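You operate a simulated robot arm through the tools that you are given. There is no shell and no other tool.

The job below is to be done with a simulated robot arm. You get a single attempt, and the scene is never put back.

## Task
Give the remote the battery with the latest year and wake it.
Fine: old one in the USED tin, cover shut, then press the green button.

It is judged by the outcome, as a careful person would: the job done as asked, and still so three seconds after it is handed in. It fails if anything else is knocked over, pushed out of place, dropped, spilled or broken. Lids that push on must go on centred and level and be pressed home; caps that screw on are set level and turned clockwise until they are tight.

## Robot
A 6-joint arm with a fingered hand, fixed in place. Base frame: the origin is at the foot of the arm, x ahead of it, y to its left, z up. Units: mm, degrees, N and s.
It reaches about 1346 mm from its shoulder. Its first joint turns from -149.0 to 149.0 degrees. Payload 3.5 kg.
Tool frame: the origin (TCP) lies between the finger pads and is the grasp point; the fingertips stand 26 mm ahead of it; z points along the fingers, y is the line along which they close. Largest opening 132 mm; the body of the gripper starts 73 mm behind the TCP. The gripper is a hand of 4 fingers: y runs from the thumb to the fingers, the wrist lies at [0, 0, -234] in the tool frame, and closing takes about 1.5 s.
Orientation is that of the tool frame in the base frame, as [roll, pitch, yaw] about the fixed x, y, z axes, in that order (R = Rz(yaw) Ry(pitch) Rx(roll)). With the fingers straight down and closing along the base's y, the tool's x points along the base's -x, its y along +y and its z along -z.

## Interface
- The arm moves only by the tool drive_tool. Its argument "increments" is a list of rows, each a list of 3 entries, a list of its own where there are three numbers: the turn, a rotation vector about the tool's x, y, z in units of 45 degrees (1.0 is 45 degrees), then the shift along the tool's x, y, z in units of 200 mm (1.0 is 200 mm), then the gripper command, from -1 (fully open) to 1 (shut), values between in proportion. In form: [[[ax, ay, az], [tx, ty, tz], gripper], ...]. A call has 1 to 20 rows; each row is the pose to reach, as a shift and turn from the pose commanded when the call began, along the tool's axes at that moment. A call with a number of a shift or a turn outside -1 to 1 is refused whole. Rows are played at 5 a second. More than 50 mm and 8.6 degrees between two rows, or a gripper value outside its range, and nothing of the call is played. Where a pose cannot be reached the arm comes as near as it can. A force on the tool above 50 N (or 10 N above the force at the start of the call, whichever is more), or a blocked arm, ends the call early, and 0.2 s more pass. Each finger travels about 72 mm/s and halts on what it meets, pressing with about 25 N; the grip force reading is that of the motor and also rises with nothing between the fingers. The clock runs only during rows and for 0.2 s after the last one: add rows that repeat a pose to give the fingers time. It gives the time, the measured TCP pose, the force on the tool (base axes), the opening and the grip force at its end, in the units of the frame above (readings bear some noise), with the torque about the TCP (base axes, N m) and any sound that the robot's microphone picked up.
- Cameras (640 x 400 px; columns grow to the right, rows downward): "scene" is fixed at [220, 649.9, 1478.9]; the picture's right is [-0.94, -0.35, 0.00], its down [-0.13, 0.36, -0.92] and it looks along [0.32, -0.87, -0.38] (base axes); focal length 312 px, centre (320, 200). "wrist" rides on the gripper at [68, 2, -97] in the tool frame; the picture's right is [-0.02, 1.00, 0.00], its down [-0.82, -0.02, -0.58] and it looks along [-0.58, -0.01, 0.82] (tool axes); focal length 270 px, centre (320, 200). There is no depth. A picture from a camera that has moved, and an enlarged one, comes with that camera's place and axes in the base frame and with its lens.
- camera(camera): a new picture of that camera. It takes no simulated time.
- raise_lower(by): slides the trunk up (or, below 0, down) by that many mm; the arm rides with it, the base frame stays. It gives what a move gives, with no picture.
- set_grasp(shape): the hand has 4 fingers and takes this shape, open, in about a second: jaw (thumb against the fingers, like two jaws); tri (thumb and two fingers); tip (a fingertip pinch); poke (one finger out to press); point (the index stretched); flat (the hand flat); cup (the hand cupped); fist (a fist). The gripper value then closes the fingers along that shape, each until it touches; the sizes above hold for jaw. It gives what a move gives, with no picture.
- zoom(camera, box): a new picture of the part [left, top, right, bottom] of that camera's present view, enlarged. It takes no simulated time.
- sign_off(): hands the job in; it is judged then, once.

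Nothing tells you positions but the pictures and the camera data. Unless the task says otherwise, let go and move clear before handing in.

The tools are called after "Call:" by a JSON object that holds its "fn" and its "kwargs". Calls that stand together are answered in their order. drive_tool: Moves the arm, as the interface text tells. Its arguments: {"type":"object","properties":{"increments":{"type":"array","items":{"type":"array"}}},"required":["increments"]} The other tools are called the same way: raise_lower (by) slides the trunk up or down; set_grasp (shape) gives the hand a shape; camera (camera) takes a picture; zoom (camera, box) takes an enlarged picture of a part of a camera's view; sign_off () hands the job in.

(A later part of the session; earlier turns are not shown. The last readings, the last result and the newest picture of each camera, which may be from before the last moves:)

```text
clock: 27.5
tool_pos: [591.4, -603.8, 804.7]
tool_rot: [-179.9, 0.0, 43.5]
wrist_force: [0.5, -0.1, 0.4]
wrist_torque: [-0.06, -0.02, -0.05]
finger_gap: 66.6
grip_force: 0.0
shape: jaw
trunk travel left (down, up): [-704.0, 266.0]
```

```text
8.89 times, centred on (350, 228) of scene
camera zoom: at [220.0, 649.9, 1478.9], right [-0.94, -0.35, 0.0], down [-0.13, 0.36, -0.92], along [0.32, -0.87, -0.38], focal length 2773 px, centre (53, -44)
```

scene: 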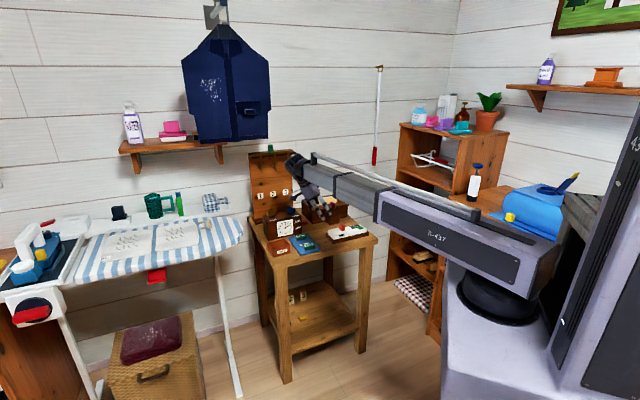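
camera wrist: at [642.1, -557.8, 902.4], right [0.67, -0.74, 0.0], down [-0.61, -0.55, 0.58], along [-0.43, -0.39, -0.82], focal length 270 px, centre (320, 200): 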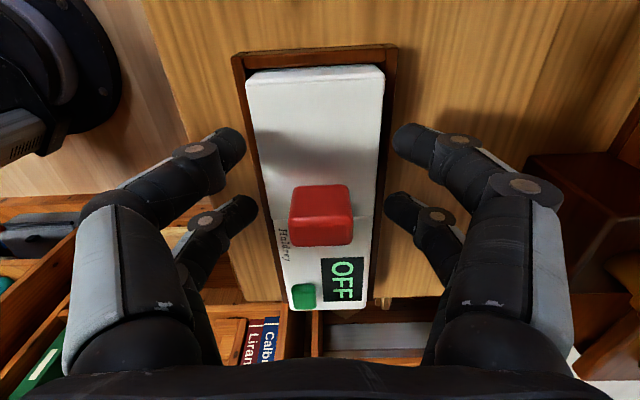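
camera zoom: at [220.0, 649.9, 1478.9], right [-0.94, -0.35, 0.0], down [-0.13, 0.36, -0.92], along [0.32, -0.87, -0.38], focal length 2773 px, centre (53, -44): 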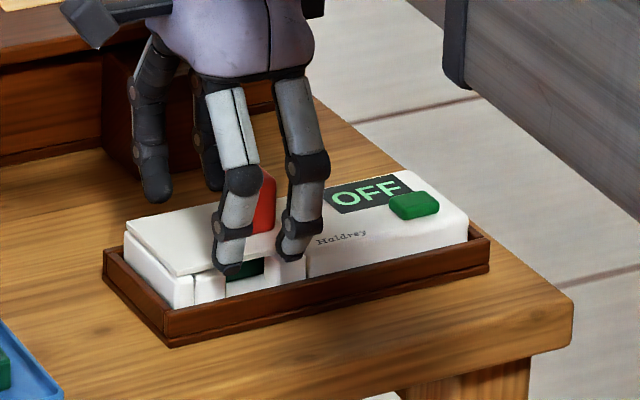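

The lower pair brackets the tab. I'll nudge 3 mm to centre it and close gently on it.

Call:
{"fn": "drive_tool", "kwargs": {"increments": [[[0, 0, 0], [0.015, 0, 0], 0.0], [[0, 0, 0], [0.015, 0, 0], 0.3], [[0, 0, 0], [0.015, 0, 0], 0.5], [[0, 0, 0], [0.015, 0, 0], 0.7], [[0, 0, 0], [0.015, 0, 0], 0.7], [[0, 0, 0], [0.015, 0, 0], 0.7], [[0, 0, 0], [0.015, 0, 0], 0.7]]}}

Call:
{"fn": "camera", "kwargs": {"camera": "wrist"}}

Call:
{"fn": "zoom", "kwargs": {"camera": "scene", "box": [325, 205, 375, 250]}}

```text
clock: 29.1
tool_pos: [593.5, -600.8, 805.9]
tool_rot: [-179.9, 0.0, 43.7]
wrist_force: [1.7, -0.2, 2.2]
wrist_torque: [0.02, -0.01, 0.17]
finger_gap: 40.9
grip_force: 25.0
shape: jaw
trunk travel left (down, up): [-704.0, 266.0]
```

```text
taken
camera wrist: at [644.3, -555.4, 902.5], right [0.67, -0.74, 0.0], down [-0.61, -0.55, 0.58], along [-0.43, -0.39, -0.82], focal length 270 px, centre (320, 200)
```

wrist: 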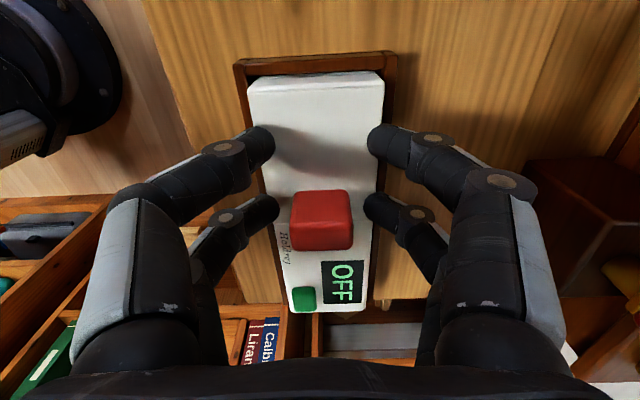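

```text
8.89 times, centred on (350, 228) of scene
camera zoom: at [220.0, 649.9, 1478.9], right [-0.94, -0.35, 0.0], down [-0.13, 0.36, -0.92], along [0.32, -0.87, -0.38], focal length 2773 px, centre (53, -44)
```

zoom: 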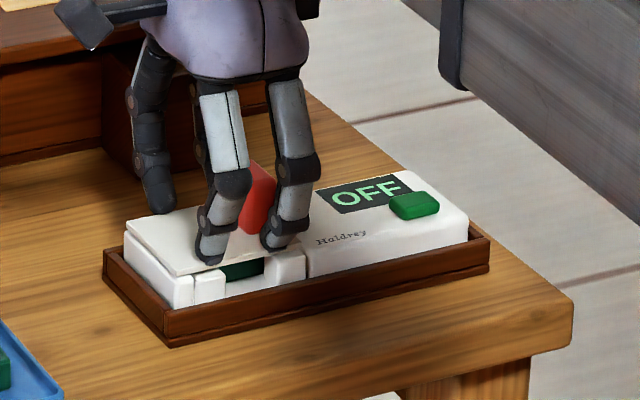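

The fingers stopped at 41 mm although the tab looks about 30 mm wide, so a tip may be touching the plate. I'll raise slightly and see whether they close further.

Call:
{"fn": "raise_lower", "kwargs": {"by": 5}}

Call:
{"fn": "drive_tool", "kwargs": {"increments": [[[0, 0, 0], [0, 0, 0], 0.7], [[0, 0, 0], [0, 0, 0], 0.7], [[0, 0, 0], [0, 0, 0], 0.7]]}}

Call:
{"fn": "camera", "kwargs": {"camera": "wrist"}}

Call:
{"fn": "zoom", "kwargs": {"camera": "scene", "box": [325, 205, 375, 250]}}

```text
clock: 29.6
tool_pos: [594.2, -602.3, 810.5]
tool_rot: [-180.0, 0.1, 43.7]
wrist_force: [-0.4, -0.8, -3.0]
wrist_torque: [0.1, -0.08, -0.01]
finger_gap: 41.0
grip_force: 25.0
shape: jaw
trunk travel left (down, up): [-709.0, 261.0]
```

```text
clock: 30.4
tool_pos: [593.6, -601.7, 809.6]
tool_rot: [-179.9, 0.1, 43.6]
wrist_force: [0.3, 0.1, -3.1]
wrist_torque: [0.1, -0.09, 0.0]
finger_gap: 41.0
grip_force: 25.4
shape: jaw
trunk travel left (down, up): [-709.0, 261.0]
```

```text
taken
camera wrist: at [644.4, -555.6, 907.2], right [0.67, -0.74, 0.0], down [-0.6, -0.55, 0.58], along [-0.43, -0.39, -0.82], focal length 270 px, centre (320, 200)
```

wrist: 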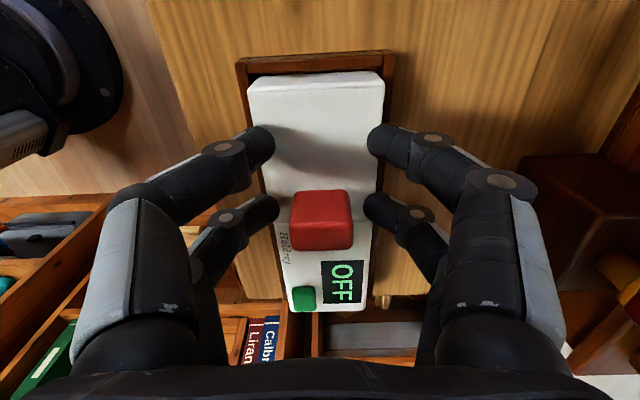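

```text
8.89 times, centred on (350, 228) of scene
camera zoom: at [220.0, 649.9, 1478.9], right [-0.94, -0.35, 0.0], down [-0.13, 0.36, -0.92], along [0.32, -0.87, -0.38], focal length 2773 px, centre (53, -44)
```

zoom: 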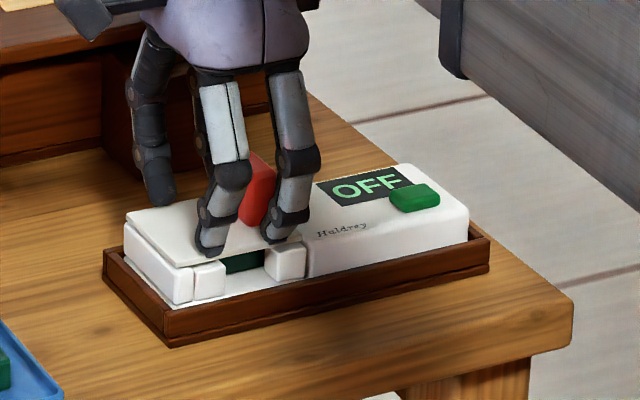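

The whole cover rose level with the hand, so it's a loose lid held by the tab. I'll lift it further and check.

Call:
{"fn": "raise_lower", "kwargs": {"by": 15}}

Call:
{"fn": "zoom", "kwargs": {"camera": "scene", "box": [325, 205, 375, 250]}}

Call:
{"fn": "camera", "kwargs": {"camera": "wrist"}}

```text
clock: 31.1
tool_pos: [593.1, -602.3, 824.4]
tool_rot: [-180.0, 0.0, 43.5]
wrist_force: [0.4, -0.3, -2.9]
wrist_torque: [0.12, -0.1, -0.01]
finger_gap: 41.1
grip_force: 24.8
shape: jaw
trunk travel left (down, up): [-724.0, 246.0]
```

```text
8.89 times, centred on (350, 228) of scene
camera zoom: at [220.0, 649.9, 1478.9], right [-0.94, -0.35, 0.0], down [-0.13, 0.36, -0.92], along [0.32, -0.87, -0.38], focal length 2773 px, centre (53, -44)
```

zoom: 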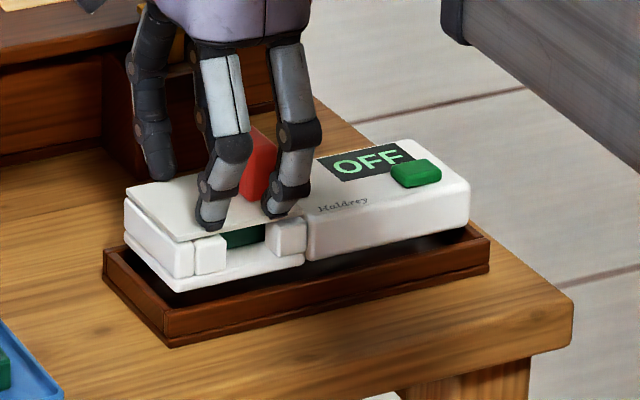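

```text
taken
camera wrist: at [644.5, -555.6, 922.3], right [0.67, -0.74, 0.0], down [-0.6, -0.55, 0.58], along [-0.43, -0.39, -0.82], focal length 270 px, centre (320, 200)
```

wrist: 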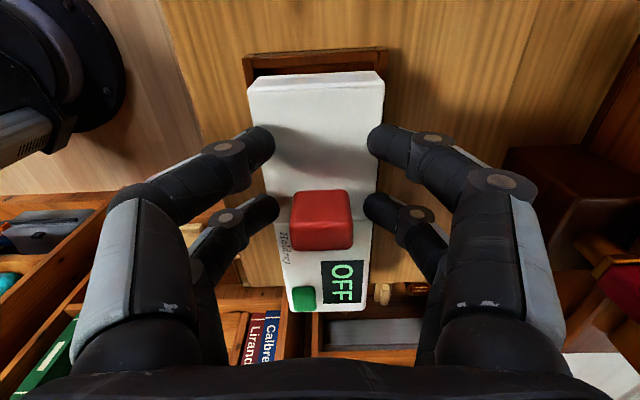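

The entire remote came up with the tab, so the cover is captive and probably slides. I'll set the remote straight back down in its tray.

Call:
{"fn": "raise_lower", "kwargs": {"by": -17}}

Call:
{"fn": "raise_lower", "kwargs": {"by": -2}}

Call:
{"fn": "raise_lower", "kwargs": {"by": -1}}

Call:
{"fn": "zoom", "kwargs": {"camera": "scene", "box": [325, 205, 375, 250]}}

```text
clock: 31.7
tool_pos: [594.6, -601.5, 806.8]
tool_rot: [-179.8, 0.0, 43.5]
wrist_force: [-0.7, 0.4, -2.8]
wrist_torque: [0.12, -0.08, -0.01]
finger_gap: 41.0
grip_force: 25.2
shape: jaw
trunk travel left (down, up): [-707.0, 263.0]
```

```text
clock: 32.2
tool_pos: [593.4, -601.6, 806.8]
tool_rot: [-179.9, 0.0, 43.6]
wrist_force: [-0.4, -0.4, -2.5]
wrist_torque: [0.1, -0.1, -0.01]
finger_gap: 40.9
grip_force: 25.2
shape: jaw
trunk travel left (down, up): [-705.0, 265.0]
```

```text
clock: 32.7
tool_pos: [593.7, -601.1, 805.8]
tool_rot: [179.9, -0.1, 43.6]
wrist_force: [1.3, -0.5, 2.3]
wrist_torque: [0.03, -0.03, 0.02]
finger_gap: 41.0
grip_force: 24.8
shape: jaw
trunk travel left (down, up): [-704.0, 266.0]
```

```text
8.89 times, centred on (350, 228) of scene
camera zoom: at [220.0, 649.9, 1478.9], right [-0.94, -0.35, 0.0], down [-0.13, 0.36, -0.92], along [0.32, -0.87, -0.38], focal length 2773 px, centre (53, -44)
```

zoom: 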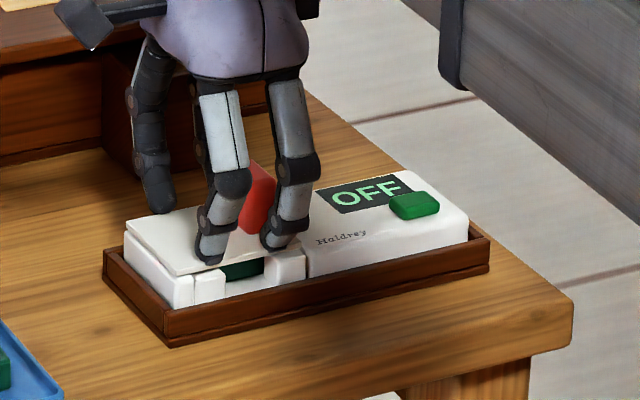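

The remote is back in its tray exactly as before. Now I'll try sliding the cover away from the body by a few millimetres while watching the force.

Call:
{"fn": "drive_tool", "kwargs": {"increments": [[[0, 0, 0], [0.01, 0, 0], 0.7], [[0, 0, 0], [0.02, 0, 0], 0.7], [[0, 0, 0], [0.03, 0, 0], 0.7]]}}

Call:
{"fn": "zoom", "kwargs": {"camera": "scene", "box": [325, 205, 375, 250]}}

Call:
{"fn": "camera", "kwargs": {"camera": "wrist"}}

```text
clock: 33.5
tool_pos: [598.6, -597.3, 805.8]
tool_rot: [-179.9, 0.0, 43.7]
wrist_force: [0.8, -0.1, 1.4]
wrist_torque: [0.01, 0.02, 0.0]
finger_gap: 41.3
grip_force: 24.9
shape: jaw
trunk travel left (down, up): [-704.0, 266.0]
```

```text
8.89 times, centred on (350, 228) of scene
camera zoom: at [220.0, 649.9, 1478.9], right [-0.94, -0.35, 0.0], down [-0.13, 0.36, -0.92], along [0.32, -0.87, -0.38], focal length 2773 px, centre (53, -44)
```

zoom: 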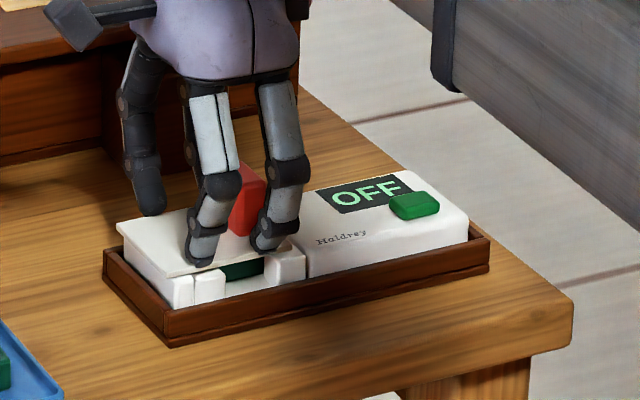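

```text
taken
camera wrist: at [648.5, -551.4, 902.6], right [0.67, -0.74, 0.0], down [-0.61, -0.55, 0.58], along [-0.43, -0.39, -0.82], focal length 270 px, centre (320, 200)
```

wrist: 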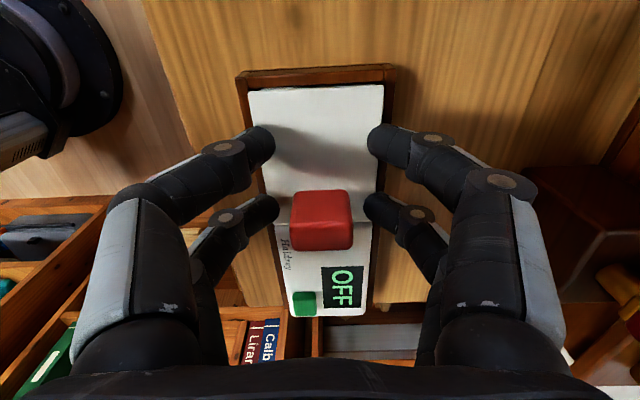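

The cover slides freely. I'll slide it about 45 mm further along the remote's axis and look into the bay.

Call:
{"fn": "drive_tool", "kwargs": {"increments": [[[0, 0, 0], [0.045, -0.0015, 0], 0.7], [[0, 0, 0], [0.09, -0.003, 0], 0.7], [[0, 0, 0], [0.135, -0.0045, 0], 0.7], [[0, 0, 0], [0.18, -0.006, 0], 0.7], [[0, 0, 0], [0.225, -0.0075, 0], 0.7]]}}

Call:
{"fn": "zoom", "kwargs": {"camera": "scene", "box": [315, 205, 375, 255]}}

Call:
{"fn": "camera", "kwargs": {"camera": "wrist"}}

```text
clock: 34.7
tool_pos: [630.8, -565.4, 805.0]
tool_rot: [-180.0, 0.0, 43.6]
wrist_force: [2.9, -2.1, 3.3]
wrist_torque: [-0.07, -0.03, 0.17]
finger_gap: 41.0
grip_force: 24.7
shape: jaw
trunk travel left (down, up): [-704.0, 266.0]
```

```text
8.00 times, centred on (345, 230) of scene
camera zoom: at [220.0, 649.9, 1478.9], right [-0.94, -0.35, 0.0], down [-0.13, 0.36, -0.92], along [0.32, -0.87, -0.38], focal length 2495 px, centre (120, -40)
```

zoom: 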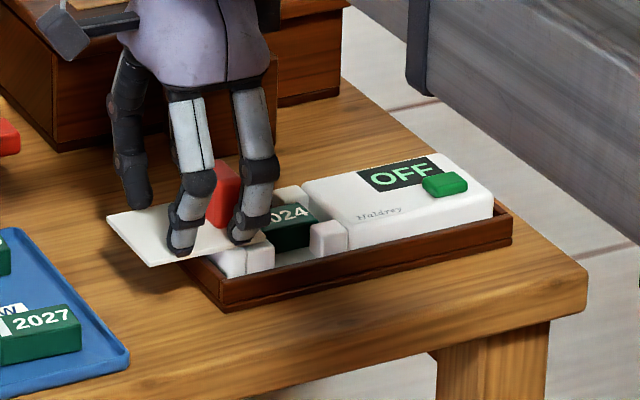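

```text
taken
camera wrist: at [680.6, -519.0, 902.5], right [0.67, -0.74, 0.0], down [-0.61, -0.55, 0.58], along [-0.43, -0.39, -0.82], focal length 270 px, centre (320, 200)
```

wrist: 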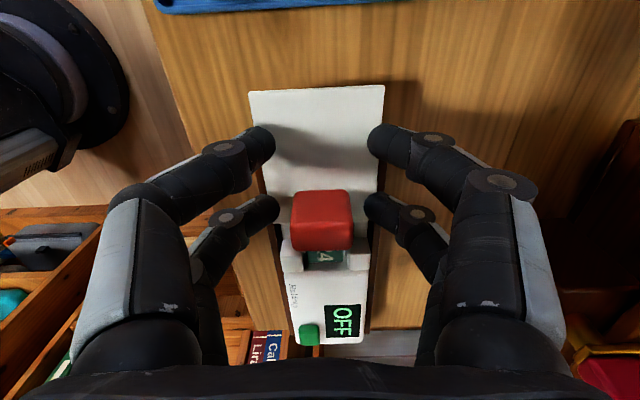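

The 2024 battery is visible in the bay now. I'll slide the cover further in small steps and watch for an end stop.

Call:
{"fn": "drive_tool", "kwargs": {"increments": [[[0, 0, 0], [0.025, 0.004, 0], 0.7], [[0, 0, 0], [0.05, 0.006, 0], 0.7], [[0, 0, 0], [0.075, 0.006, 0], 0.7]]}}

Call:
{"fn": "zoom", "kwargs": {"camera": "scene", "box": [315, 205, 375, 255]}}

Call:
{"fn": "zoom", "kwargs": {"camera": "wrist", "box": [220, 60, 420, 260]}}

```text
clock: 35.5
tool_pos: [638.2, -558.4, 806.6]
tool_rot: [-179.9, 0.2, 43.5]
wrist_force: [-10.5, -7.4, -0.6]
wrist_torque: [-0.26, 0.25, 0.27]
finger_gap: 40.8
grip_force: 25.4
shape: jaw
trunk travel left (down, up): [-704.0, 266.0]
```

```text
8.00 times, centred on (345, 230) of scene
camera zoom: at [220.0, 649.9, 1478.9], right [-0.94, -0.35, 0.0], down [-0.13, 0.36, -0.92], along [0.32, -0.87, -0.38], focal length 2495 px, centre (120, -40)
```

zoom: 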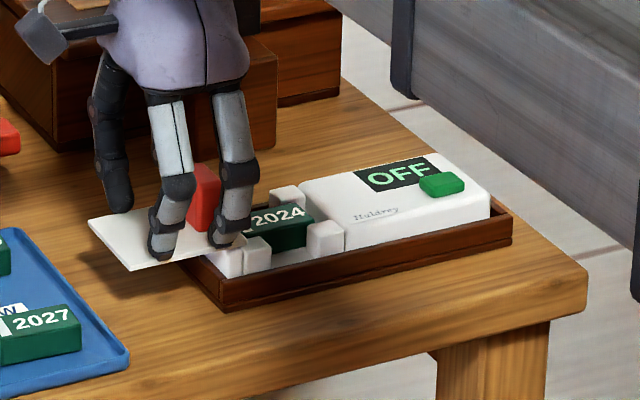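

```text
2.00 times, centred on (320, 160) of wrist
camera zoom: at [690.1, -511.2, 902.3], right [0.67, -0.74, 0.0], down [-0.6, -0.55, 0.58], along [-0.43, -0.39, -0.81], focal length 541 px, centre (320, 280)
```

zoom: 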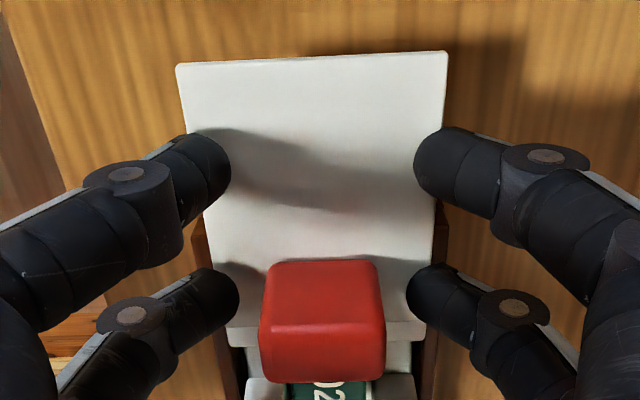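

An end stop was met after about 62 mm of travel, and the battery is exposed. I'll back off to relieve the force, release the tab and rise.

Call:
{"fn": "drive_tool", "kwargs": {"increments": [[[0, 0, 0], [-0.012, 0, 0], 0.7], [[0, 0, 0], [-0.025, 0, 0], 0.7], [[0, 0, 0], [-0.025, 0, 0], 0.4], [[0, 0, 0], [-0.025, 0, 0], 0.0], [[0, 0, 0], [-0.025, 0, 0], 0.0], [[0, 0, 0], [-0.025, 0, 0], 0.0]]}}

Call:
{"fn": "raise_lower", "kwargs": {"by": 80}}

Call:
{"fn": "camera", "kwargs": {"camera": "wrist"}}

Call:
{"fn": "zoom", "kwargs": {"camera": "scene", "box": [315, 205, 375, 255]}}

```text
clock: 36.9
tool_pos: [637.7, -559.7, 804.8]
tool_rot: [-179.9, 0.1, 43.7]
wrist_force: [-0.5, -0.5, 0.0]
wrist_torque: [-0.03, -0.02, 0.02]
finger_gap: 65.3
grip_force: 0.0
shape: jaw
trunk travel left (down, up): [-704.0, 266.0]
```

```text
clock: 38.1
tool_pos: [638.6, -558.5, 885.6]
tool_rot: [-179.9, 0.0, 43.6]
wrist_force: [-0.4, -0.2, 0.0]
wrist_torque: [-0.01, -0.01, 0.01]
finger_gap: 65.5
grip_force: 0.1
shape: jaw
trunk travel left (down, up): [-784.0, 186.0]
```

```text
taken
camera wrist: at [688.2, -513.1, 982.4], right [0.67, -0.74, 0.0], down [-0.61, -0.55, 0.58], along [-0.43, -0.39, -0.82], focal length 270 px, centre (320, 200)
```

wrist: 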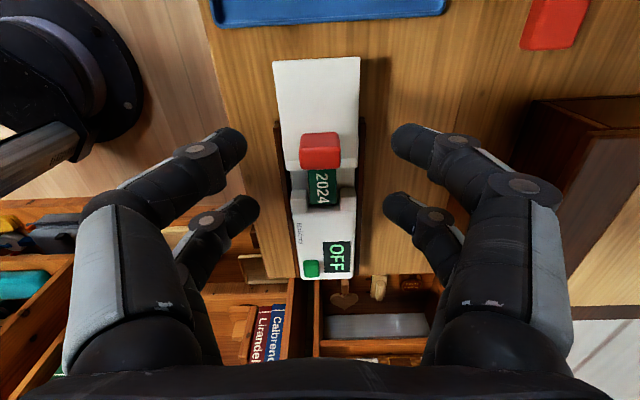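

```text
8.00 times, centred on (345, 230) of scene
camera zoom: at [220.0, 649.9, 1478.9], right [-0.94, -0.35, 0.0], down [-0.13, 0.36, -0.92], along [0.32, -0.87, -0.38], focal length 2495 px, centre (120, -40)
```

zoom: 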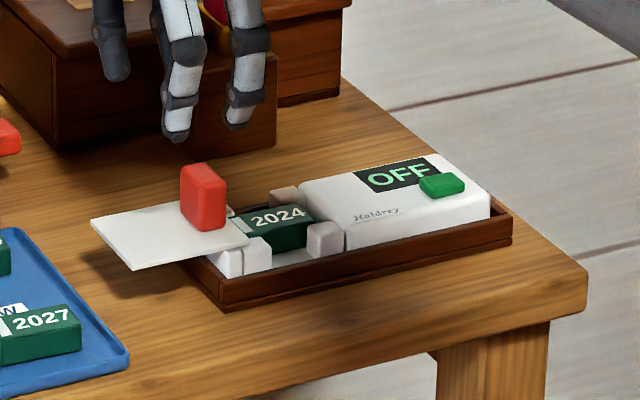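

The bay is open and the old 2024 battery sits between corner blocks with finger notches on both long sides. Before going in, I'll close the hand in free air to see how the digits meet.

Call:
{"fn": "drive_tool", "kwargs": {"increments": [[[0, 0, 0], [0, 0, 0], 1], [[0, 0, 0], [0, 0, 0], 1], [[0, 0, 0], [0, 0, 0], 1], [[0, 0, 0], [0, 0, 0], 1], [[0, 0, 0], [0, 0, 0], 1], [[0, 0, 0], [0, 0, 0], 1], [[0, 0, 0], [0, 0, 0], 1], [[0, 0, 0], [0, 0, 0], 1]]}}

Call:
{"fn": "camera", "kwargs": {"camera": "wrist"}}

Call:
{"fn": "zoom", "kwargs": {"camera": "scene", "box": [315, 175, 375, 235]}}

```text
clock: 39.9
tool_pos: [637.6, -559.2, 885.7]
tool_rot: [-179.8, 0.0, 43.6]
wrist_force: [-0.9, -0.1, -0.3]
wrist_torque: [-0.03, -0.01, -0.01]
finger_gap: 0.0
grip_force: 25.0
shape: jaw
trunk travel left (down, up): [-784.0, 186.0]
```

```text
taken
camera wrist: at [688.2, -513.1, 982.4], right [0.67, -0.74, 0.0], down [-0.61, -0.55, 0.58], along [-0.43, -0.39, -0.82], focal length 270 px, centre (320, 200)
```

wrist: 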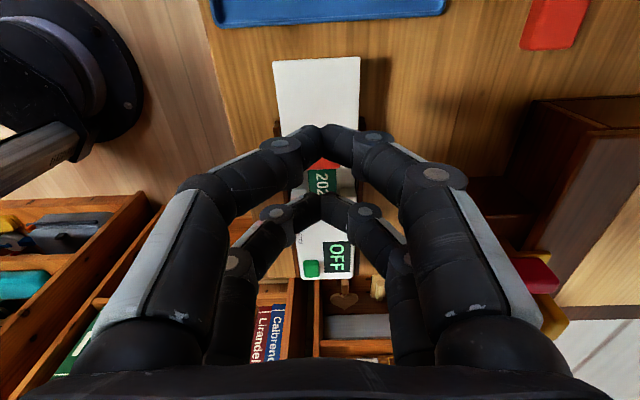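

```text
6.67 times, centred on (345, 205) of scene
camera zoom: at [220.0, 649.9, 1478.9], right [-0.94, -0.35, 0.0], down [-0.13, 0.36, -0.92], along [0.32, -0.87, -0.38], focal length 2079 px, centre (153, 167)
```

zoom: 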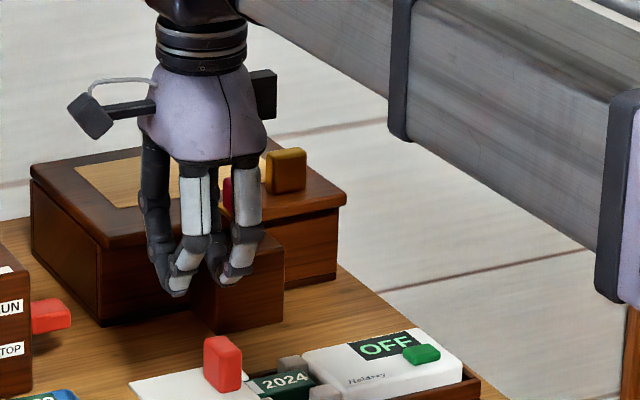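

The visible digits match the readings, apart from about 10 mm of pad thickness, so only one finger pair can fit in the bay's notch. I'll tilt so the camera looks straight down at the bay and measure it.

Call:
{"fn": "drive_tool", "kwargs": {"increments": [[[0, 0.15, 0], [-0.07, 0, -0.04], 0.5], [[0, 0.31, 0], [-0.14, 0, -0.08], 0], [[0, 0.47, 0], [-0.21, 0, -0.12], -0.5], [[0, 0.63, 0], [-0.285, 0, -0.165], -1], [[0, 0.778, 0], [-0.355, 0, -0.21], -1], [[0, 0.778, 0], [-0.355, 0, -0.21], -1], [[0, 0.778, 0], [-0.355, 0, -0.21], -1]]}}

Call:
{"fn": "camera", "kwargs": {"camera": "wrist"}}

Call:
{"fn": "zoom", "kwargs": {"camera": "wrist", "box": [270, 140, 390, 260]}}

```text
clock: 41.5
tool_pos: [586.4, -605.3, 928.7]
tool_rot: [-180.0, -35.1, 43.6]
wrist_force: [0.2, -0.6, -0.5]
wrist_torque: [0.0, 0.01, 0.0]
finger_gap: 132.0
grip_force: 0.0
shape: jaw
out of reach, approached as far as the arm can: row 1, 2, 3, 4
trunk travel left (down, up): [-784.0, 186.0]
```

```text
taken
camera wrist: at [587.0, -608.1, 1046.6], right [0.67, -0.74, -0.02], down [-0.74, -0.67, 0.0], along [-0.01, 0.01, -1.0], focal length 270 px, centre (320, 200)
```

wrist: 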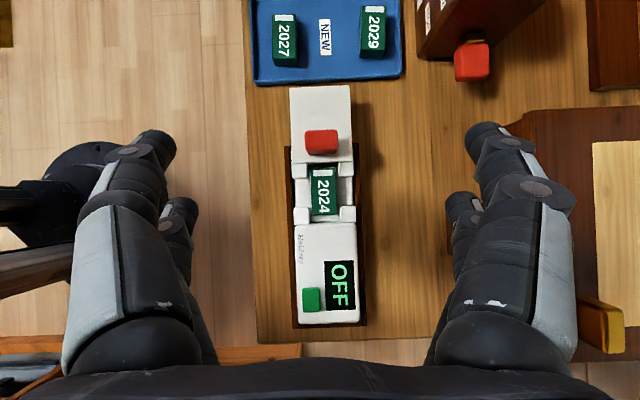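

```text
3.33 times, centred on (330, 200) of wrist
camera zoom: at [587.0, -608.1, 1046.6], right [0.67, -0.74, -0.02], down [-0.74, -0.67, 0.0], along [-0.01, 0.01, -1.0], focal length 901 px, centre (287, 200)
```

zoom: 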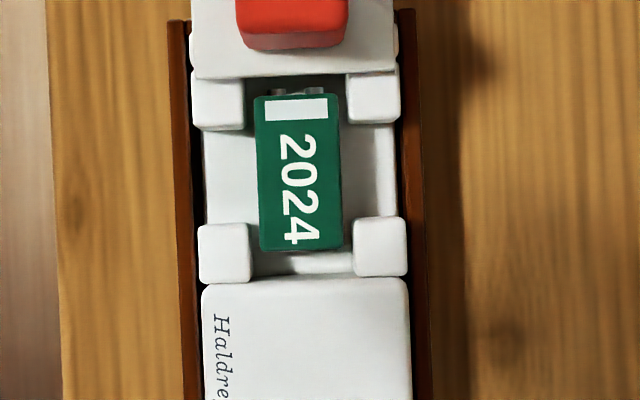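

This top view is very clear: the 2024 battery, about 27 × 48 mm with its terminals toward the cover end, sits between four corner blocks with about 28 mm notches. I'll zoom both cameras to get heights and check the tray batteries.

Call:
{"fn": "zoom", "kwargs": {"camera": "scene", "box": [332, 222, 362, 244]}}

Call:
{"fn": "zoom", "kwargs": {"camera": "wrist", "box": [240, 0, 420, 110]}}

Call:
{"fn": "zoom", "kwargs": {"camera": "wrist", "box": [295, 160, 355, 230]}}

```text
16.00 times, centred on (347, 233) of scene
camera zoom: at [220.0, 649.9, 1478.9], right [-0.94, -0.35, 0.0], down [-0.13, 0.36, -0.92], along [0.32, -0.87, -0.38], focal length 4991 px, centre (-112, -328)
```

zoom: 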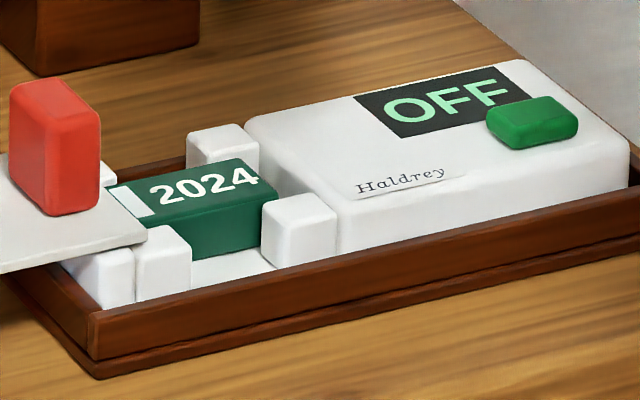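

```text
3.56 times, centred on (330, 55) of wrist
camera zoom: at [587.0, -608.1, 1046.6], right [0.67, -0.74, -0.02], down [-0.74, -0.67, 0.0], along [-0.01, 0.01, -1.0], focal length 961 px, centre (284, 716)
```

zoom: 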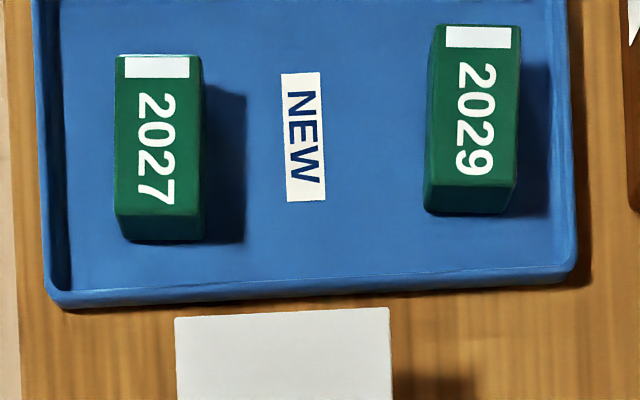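

```text
5.71 times, centred on (325, 195) of wrist
camera zoom: at [587.0, -608.1, 1046.6], right [0.67, -0.74, -0.02], down [-0.74, -0.67, 0.0], along [-0.01, 0.01, -1.0], focal length 1544 px, centre (291, 229)
```

zoom: 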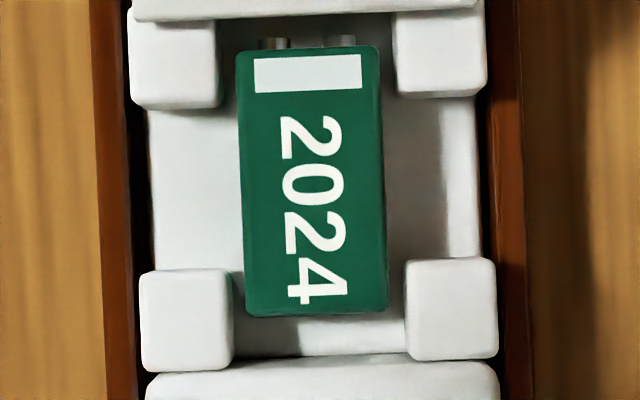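

The battery's neighbours and the tray are clear. I'll lower the trunk by a known 60 mm in this pose, so the parallax gives accurate heights.

Call:
{"fn": "raise_lower", "kwargs": {"by": -60}}

Call:
{"fn": "zoom", "kwargs": {"camera": "wrist", "box": [275, 140, 375, 270]}}

Call:
{"fn": "zoom", "kwargs": {"camera": "wrist", "box": [280, 60, 360, 160]}}

```text
clock: 42.5
tool_pos: [586.6, -607.3, 867.7]
tool_rot: [-180.0, -35.1, 43.5]
wrist_force: [-0.5, -0.9, -0.4]
wrist_torque: [-0.01, -0.02, 0.04]
finger_gap: 131.9
grip_force: 0.1
shape: jaw
trunk travel left (down, up): [-724.0, 246.0]
```

```text
3.08 times, centred on (325, 205) of wrist
camera zoom: at [587.0, -608.0, 986.5], right [0.67, -0.74, -0.02], down [-0.74, -0.67, 0.0], along [-0.01, 0.01, -1.0], focal length 832 px, centre (305, 185)
```

zoom: 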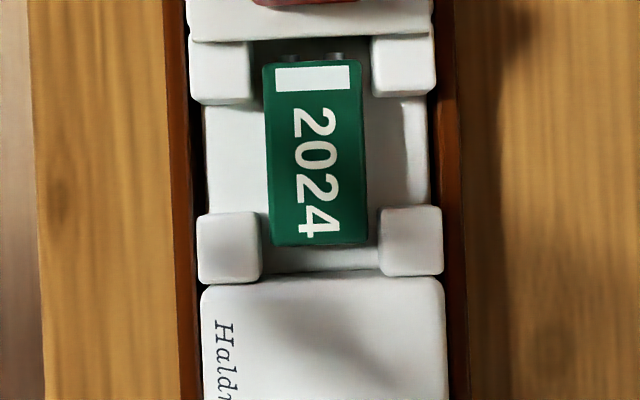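

```text
4.00 times, centred on (320, 110) of wrist
camera zoom: at [587.0, -608.0, 986.5], right [0.67, -0.74, -0.02], down [-0.74, -0.67, 0.0], along [-0.01, 0.01, -1.0], focal length 1081 px, centre (320, 560)
```

zoom: 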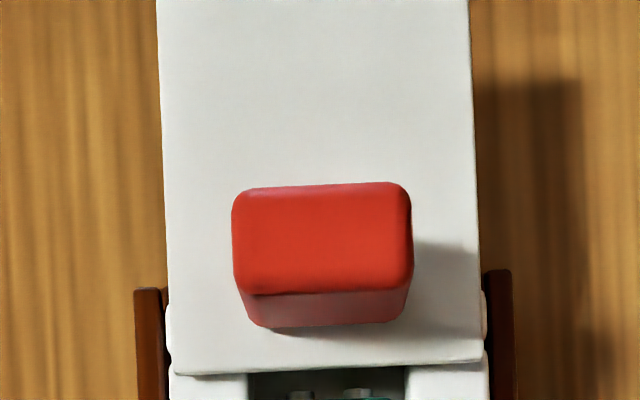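

I need accurate heights before reaching into the bay. I'll take a high-resolution top view here, shift sideways 50 mm, and take another for stereo.

Call:
{"fn": "zoom", "kwargs": {"camera": "wrist", "box": [280, 145, 370, 235]}}

Call:
{"fn": "drive_tool", "kwargs": {"increments": [[[0, 0, 0], [0, 0.125, 0], -1], [[0, 0, 0], [0, 0.25, 0], -1], [[0, 0, 0], [0, 0.25, 0], -1]]}}

Call:
{"fn": "zoom", "kwargs": {"camera": "wrist", "box": [215, 145, 305, 235]}}

Call:
{"fn": "camera", "kwargs": {"camera": "wrist"}}

```text
4.44 times, centred on (325, 190) of wrist
camera zoom: at [587.0, -608.0, 986.5], right [0.67, -0.74, -0.02], down [-0.74, -0.67, 0.0], along [-0.01, 0.01, -1.0], focal length 1201 px, centre (298, 244)
```

zoom: 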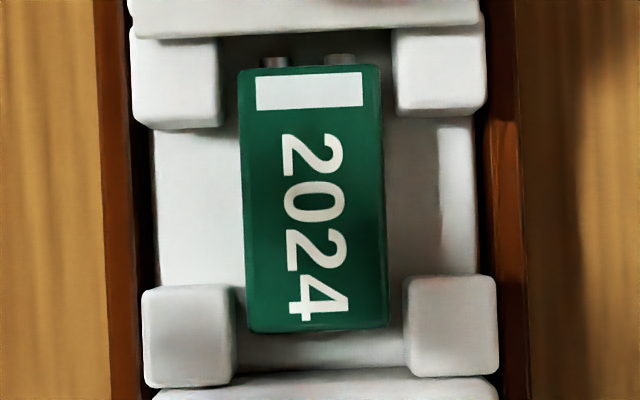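

```text
clock: 43.3
tool_pos: [620.1, -643.7, 867.9]
tool_rot: [-179.9, -34.9, 43.5]
wrist_force: [0.7, -0.1, 0.0]
wrist_torque: [-0.01, 0.04, 0.0]
finger_gap: 131.9
grip_force: 0.1
shape: jaw
trunk travel left (down, up): [-724.0, 246.0]
```

```text
4.44 times, centred on (260, 190) of wrist
camera zoom: at [621.7, -644.0, 986.4], right [0.67, -0.74, -0.02], down [-0.74, -0.67, 0.0], along [-0.01, 0.01, -1.0], focal length 1201 px, centre (587, 244)
```

zoom: 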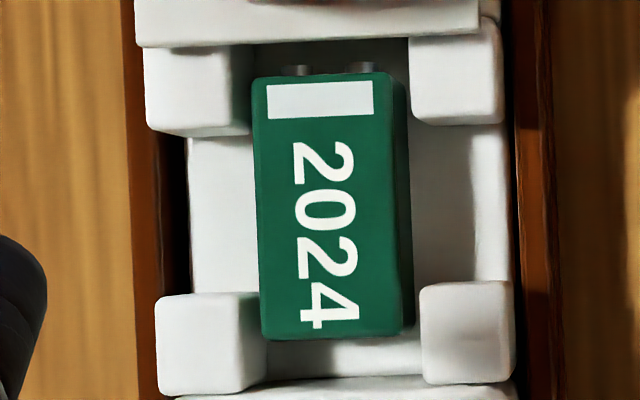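

```text
taken
camera wrist: at [621.7, -644.0, 986.4], right [0.67, -0.74, -0.02], down [-0.74, -0.67, 0.0], along [-0.01, 0.01, -1.0], focal length 270 px, centre (320, 200)
```

wrist: 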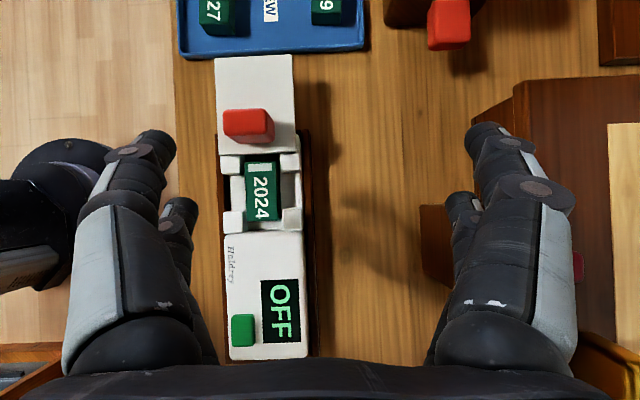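

Stereo gives the battery top at z≈770.5, block tops ≈768.5 and bay floor ≈749. I'll get the body top, the lid and the tray batteries the same way.

Call:
{"fn": "zoom", "kwargs": {"camera": "wrist", "box": [215, 230, 325, 360]}}

Call:
{"fn": "zoom", "kwargs": {"camera": "wrist", "box": [175, 0, 375, 130]}}

Call:
{"fn": "drive_tool", "kwargs": {"increments": [[[0, 0, 0], [0, -0.125, 0], -1], [[0, 0, 0], [0, -0.25, 0], -1], [[0, 0, 0], [0, -0.25, 0], -1]]}}

Call:
{"fn": "zoom", "kwargs": {"camera": "wrist", "box": [275, 230, 385, 360]}}

Call:
{"fn": "zoom", "kwargs": {"camera": "wrist", "box": [235, 0, 435, 130]}}

```text
3.08 times, centred on (270, 295) of wrist
camera zoom: at [621.7, -644.0, 986.4], right [0.67, -0.74, -0.02], down [-0.74, -0.67, 0.0], along [-0.01, 0.01, -1.0], focal length 832 px, centre (474, -92)
```

zoom: 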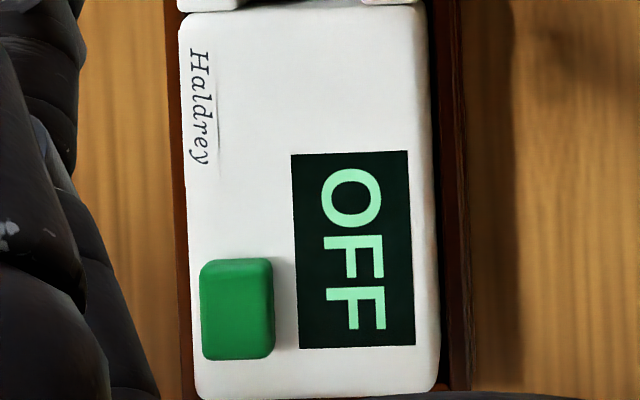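

```text
3.08 times, centred on (275, 65) of wrist
camera zoom: at [621.7, -644.0, 986.4], right [0.67, -0.74, -0.02], down [-0.74, -0.67, 0.0], along [-0.01, 0.01, -1.0], focal length 832 px, centre (458, 615)
```

zoom: 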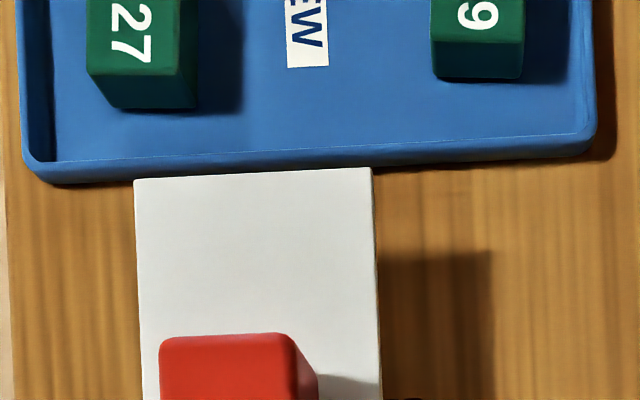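

```text
clock: 44.1
tool_pos: [585.0, -606.4, 868.0]
tool_rot: [-179.9, -35.0, 43.5]
wrist_force: [-0.3, 0.4, -0.7]
wrist_torque: [0.0, 0.01, 0.02]
finger_gap: 131.8
grip_force: 0.0
shape: jaw
trunk travel left (down, up): [-724.0, 246.0]
```

```text
3.08 times, centred on (330, 295) of wrist
camera zoom: at [586.9, -607.4, 986.5], right [0.67, -0.74, -0.02], down [-0.74, -0.67, 0.0], along [-0.01, 0.01, -1.0], focal length 832 px, centre (289, -92)
```

zoom: 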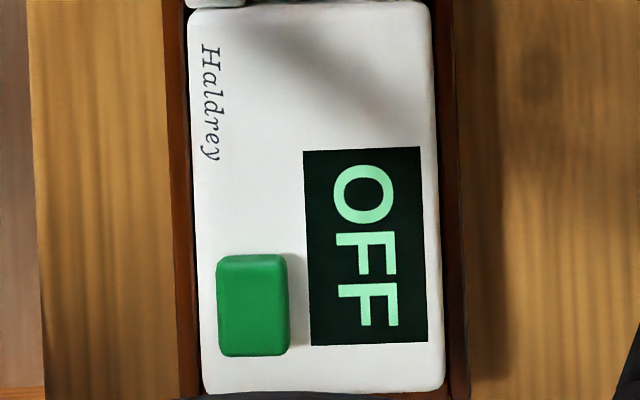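

```text
3.08 times, centred on (335, 65) of wrist
camera zoom: at [586.9, -607.4, 986.5], right [0.67, -0.74, -0.02], down [-0.74, -0.67, 0.0], along [-0.01, 0.01, -1.0], focal length 832 px, centre (274, 615)
```

zoom: 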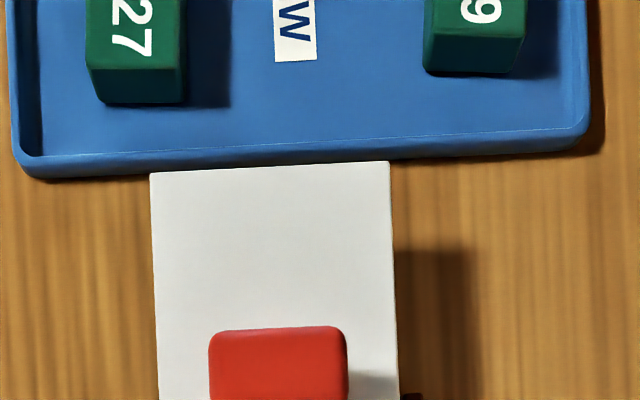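

Heights are now: body top 774.5, lid ≈777, tab top ≈809, button top ≈778. I'll raise up, straighten and turn to yaw 44.5°. Then I'll tilt the hand about 41° so that only one finger pair reaches into the notch.

Call:
{"fn": "raise_lower", "kwargs": {"by": 60}}

Call:
{"fn": "drive_tool", "kwargs": {"increments": [[[0, -0.16, 0], [-0.02, 0, 0.04], -0.6], [[0, -0.32, 0], [-0.045, 0, 0.08], -0.2], [[0, -0.48, 0], [-0.07, 0, 0.115], 0.1], [[0, -0.63, 0], [-0.095, 0, 0.145], 0.25], [[0, -0.778, 0], [-0.122, 0, 0.174], 0.25], [[0, -0.778, 0], [-0.122, 0, 0.174], 0.25]]}}

Call:
{"fn": "drive_tool", "kwargs": {"increments": [[[0, 0, -0.02], [0, 0, 0], 0.25], [[0, 0, -0.02], [0, 0, 0], 0.25]]}}

```text
clock: 45.1
tool_pos: [586.0, -606.9, 927.9]
tool_rot: [-180.0, -35.0, 43.5]
wrist_force: [-0.5, 0.2, 0.1]
wrist_torque: [0.02, 0.01, 0.02]
finger_gap: 132.2
grip_force: 0.1
shape: jaw
trunk travel left (down, up): [-784.0, 186.0]
```

```text
clock: 46.5
tool_pos: [585.2, -606.4, 885.2]
tool_rot: [-179.9, 0.0, 43.5]
wrist_force: [-0.1, 0.0, -0.6]
wrist_torque: [0.03, -0.05, -0.03]
finger_gap: 50.0
grip_force: 0.0
shape: jaw
out of reach, approached as far as the arm can: row 1, 2, 3, 4
trunk travel left (down, up): [-784.0, 186.0]
```

```text
clock: 47.1
tool_pos: [585.0, -607.2, 885.7]
tool_rot: [-180.0, 0.1, 44.5]
wrist_force: [-0.3, 0.4, -0.3]
wrist_torque: [0.01, -0.02, -0.02]
finger_gap: 50.0
grip_force: 0.0
shape: jaw
trunk travel left (down, up): [-784.0, 186.0]
```

Call:
{"fn": "drive_tool", "kwargs": {"increments": [[[0, -0.152, 0], [0.004, 0.002, -0.008], 0.25], [[0, -0.304, 0], [0.008, 0.004, -0.033], 0.25], [[0, -0.456, 0], [0.012, 0.006, -0.074], 0.25], [[0, -0.607, 0], [0.016, 0.008, -0.13], 0.25], [[0, -0.759, 0], [0.02, 0.01, -0.202], 0.25], [[0, -0.911, 0], [0.0235, 0.012, -0.287], 0.25], [[0, -0.911, 0], [0.0235, 0.012, -0.287], 0.25]]}}

Call:
{"fn": "camera", "kwargs": {"camera": "wrist"}}

Call:
{"fn": "zoom", "kwargs": {"camera": "scene", "box": [300, 160, 390, 250]}}

```text
clock: 48.7
tool_pos: [590.9, -604.6, 943.7]
tool_rot: [-179.8, 41.1, 44.5]
wrist_force: [0.6, -0.6, 0.1]
wrist_torque: [0.04, -0.01, -0.01]
finger_gap: 50.3
grip_force: 0.1
shape: jaw
trunk travel left (down, up): [-784.0, 186.0]
```

```text
taken
camera wrist: at [674.2, -525.4, 971.2], right [0.69, -0.73, 0.02], down [-0.18, -0.15, 0.97], along [-0.7, -0.67, -0.24], focal length 270 px, centre (320, 200)
```

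wrist: 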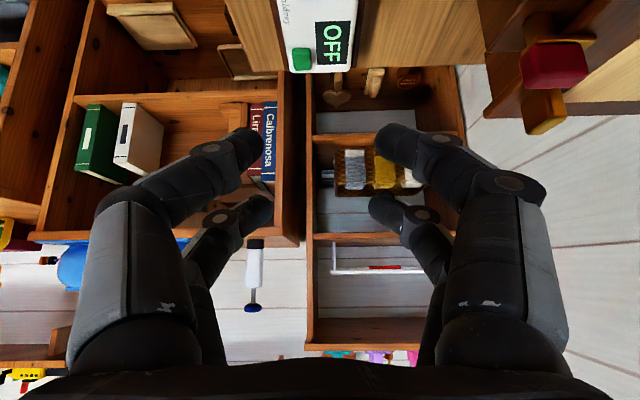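

```text
4.44 times, centred on (345, 205) of scene
camera zoom: at [220.0, 649.9, 1478.9], right [-0.94, -0.35, 0.0], down [-0.13, 0.36, -0.92], along [0.32, -0.87, -0.38], focal length 1386 px, centre (209, 178)
```

zoom: 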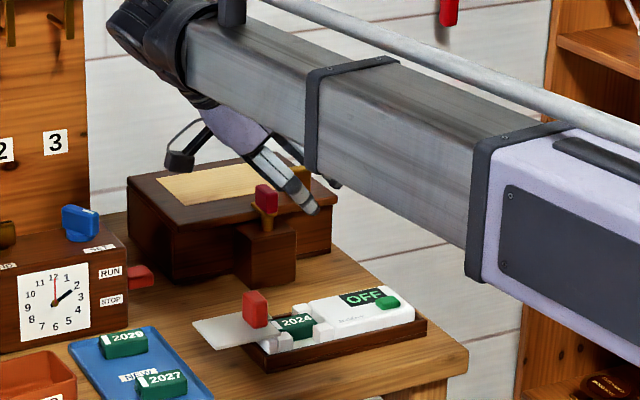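

The tilt is reached and the path down is clear. I'll lower in stages and check the pictures.

Call:
{"fn": "raise_lower", "kwargs": {"by": -115}}

Call:
{"fn": "camera", "kwargs": {"camera": "wrist"}}

Call:
{"fn": "camera", "kwargs": {"camera": "scene"}}

Call:
{"fn": "zoom", "kwargs": {"camera": "wrist", "box": [230, 80, 410, 240]}}

```text
clock: 50.2
tool_pos: [591.2, -604.5, 828.5]
tool_rot: [-179.9, 40.9, 44.4]
wrist_force: [-0.2, -1.1, -0.5]
wrist_torque: [0.01, 0.01, 0.04]
finger_gap: 50.0
grip_force: 0.0
shape: jaw
trunk travel left (down, up): [-669.0, 301.0]
```

```text
taken
camera wrist: at [674.0, -525.6, 856.2], right [0.69, -0.73, 0.02], down [-0.18, -0.15, 0.97], along [-0.7, -0.67, -0.24], focal length 270 px, centre (320, 200)
```

wrist: 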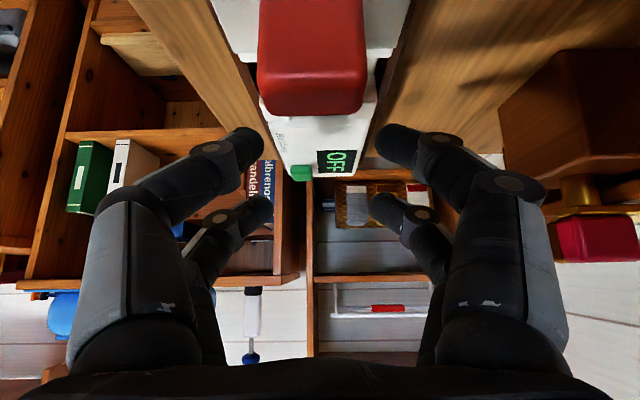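

```text
taken
```

scene: 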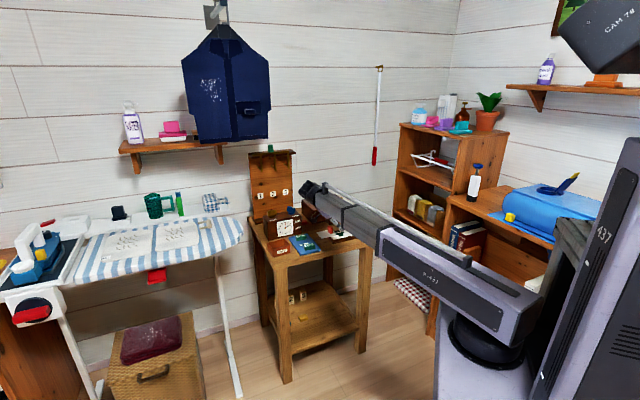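

```text
2.50 times, centred on (320, 160) of wrist
camera zoom: at [674.0, -525.6, 856.2], right [0.69, -0.73, 0.02], down [-0.18, -0.15, 0.97], along [-0.7, -0.67, -0.24], focal length 676 px, centre (320, 300)
```

zoom: 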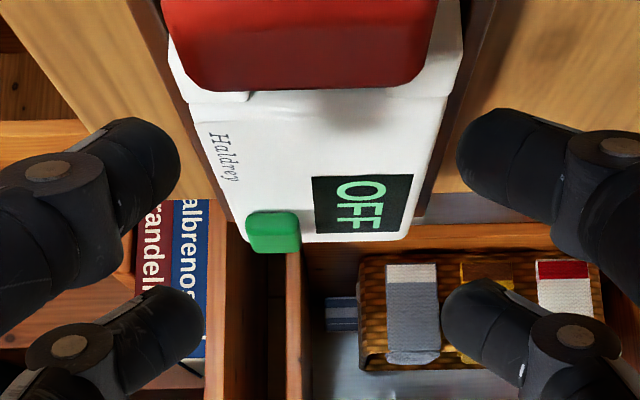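

The hand is centred laterally over the bay. I'll continue down in small steps while monitoring force.

Call:
{"fn": "raise_lower", "kwargs": {"by": -28}}

Call:
{"fn": "raise_lower", "kwargs": {"by": -7}}

Call:
{"fn": "camera", "kwargs": {"camera": "wrist"}}

Call:
{"fn": "zoom", "kwargs": {"camera": "scene", "box": [300, 190, 380, 250]}}

```text
clock: 50.9
tool_pos: [591.7, -604.8, 799.2]
tool_rot: [-179.9, 41.0, 44.5]
wrist_force: [-0.9, 0.6, 0.5]
wrist_torque: [-0.01, 0.01, -0.01]
finger_gap: 50.0
grip_force: 0.1
shape: jaw
trunk travel left (down, up): [-641.0, 329.0]
```

```text
clock: 51.5
tool_pos: [589.9, -604.5, 794.4]
tool_rot: [-179.9, 40.9, 44.7]
wrist_force: [1.2, 1.6, 16.0]
wrist_torque: [0.31, 0.22, -0.05]
finger_gap: 49.7
grip_force: 0.0
shape: jaw
trunk travel left (down, up): [-634.0, 336.0]
```

```text
taken
camera wrist: at [673.3, -524.9, 822.1], right [0.69, -0.73, 0.01], down [-0.18, -0.15, 0.97], along [-0.7, -0.67, -0.24], focal length 270 px, centre (320, 200)
```

wrist: 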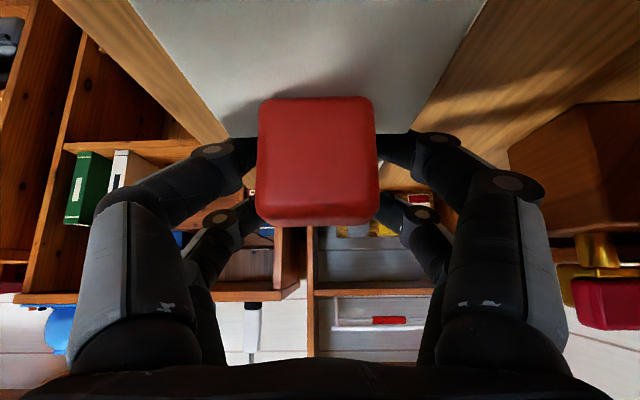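

```text
6.67 times, centred on (340, 220) of scene
camera zoom: at [220.0, 649.9, 1478.9], right [-0.94, -0.35, 0.0], down [-0.13, 0.36, -0.92], along [0.32, -0.87, -0.38], focal length 2079 px, centre (187, 67)
```

zoom: 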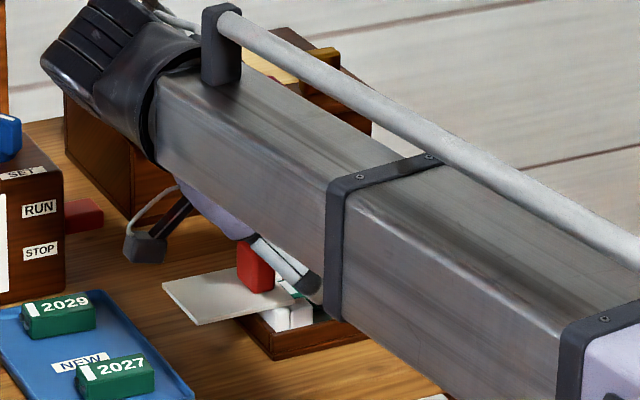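

Contact at about 16 N on the near-side low digit, probably the bay floor. I'll back off 2 mm and close on the battery.

Call:
{"fn": "raise_lower", "kwargs": {"by": 3}}

Call:
{"fn": "drive_tool", "kwargs": {"increments": [[[0, 0, 0], [0, 0, 0], 0.35], [[0, 0, 0], [0, 0, 0], 0.45], [[0, 0, 0], [0, 0, 0], 0.55], [[0, 0, 0], [0, 0, 0], 0.6], [[0, 0, 0], [0, 0, 0], 0.6], [[0, 0, 0], [0, 0, 0], 0.6]]}}

Call:
{"fn": "zoom", "kwargs": {"camera": "scene", "box": [325, 215, 365, 245]}}

Call:
{"fn": "camera", "kwargs": {"camera": "wrist"}}

```text
clock: 52.0
tool_pos: [590.6, -604.9, 794.9]
tool_rot: [-179.9, 40.9, 44.5]
wrist_force: [0.3, 0.1, -0.3]
wrist_torque: [0.02, 0.01, 0.01]
finger_gap: 49.6
grip_force: 0.0
shape: jaw
trunk travel left (down, up): [-637.0, 333.0]
```

```text
clock: 53.4
tool_pos: [590.5, -606.0, 796.2]
tool_rot: [-179.9, 41.1, 44.5]
wrist_force: [-0.5, 0.2, -0.1]
wrist_torque: [0.02, 0.06, 0.01]
finger_gap: 26.8
grip_force: 0.0
shape: jaw
trunk travel left (down, up): [-637.0, 333.0]
```

```text
13.33 times, centred on (345, 230) of scene
camera zoom: at [220.0, 649.9, 1478.9], right [-0.94, -0.35, 0.0], down [-0.13, 0.36, -0.92], along [0.32, -0.87, -0.38], focal length 4159 px, centre (-13, -200)
```

zoom: 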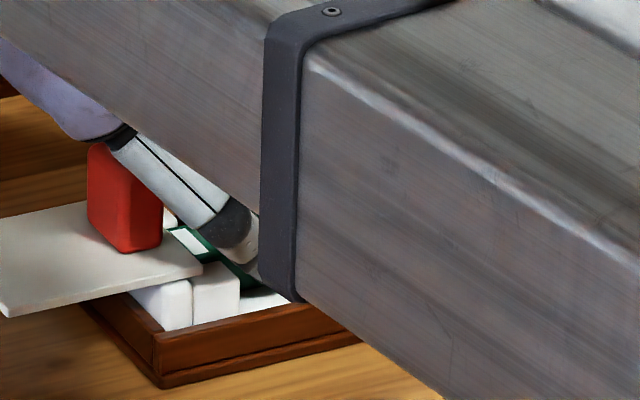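

```text
taken
camera wrist: at [674.1, -525.6, 824.1], right [0.69, -0.73, 0.02], down [-0.18, -0.15, 0.97], along [-0.7, -0.67, -0.24], focal length 270 px, centre (320, 200)
```

wrist: 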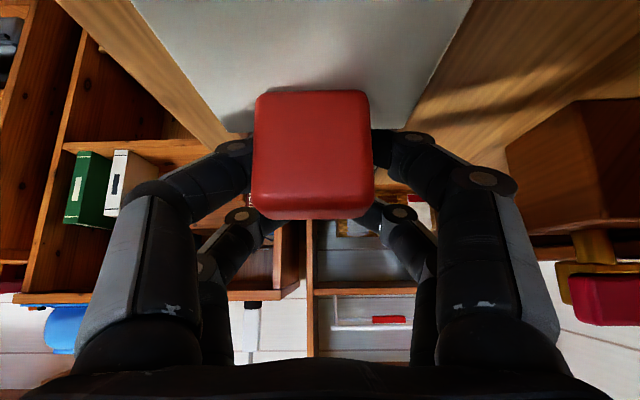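

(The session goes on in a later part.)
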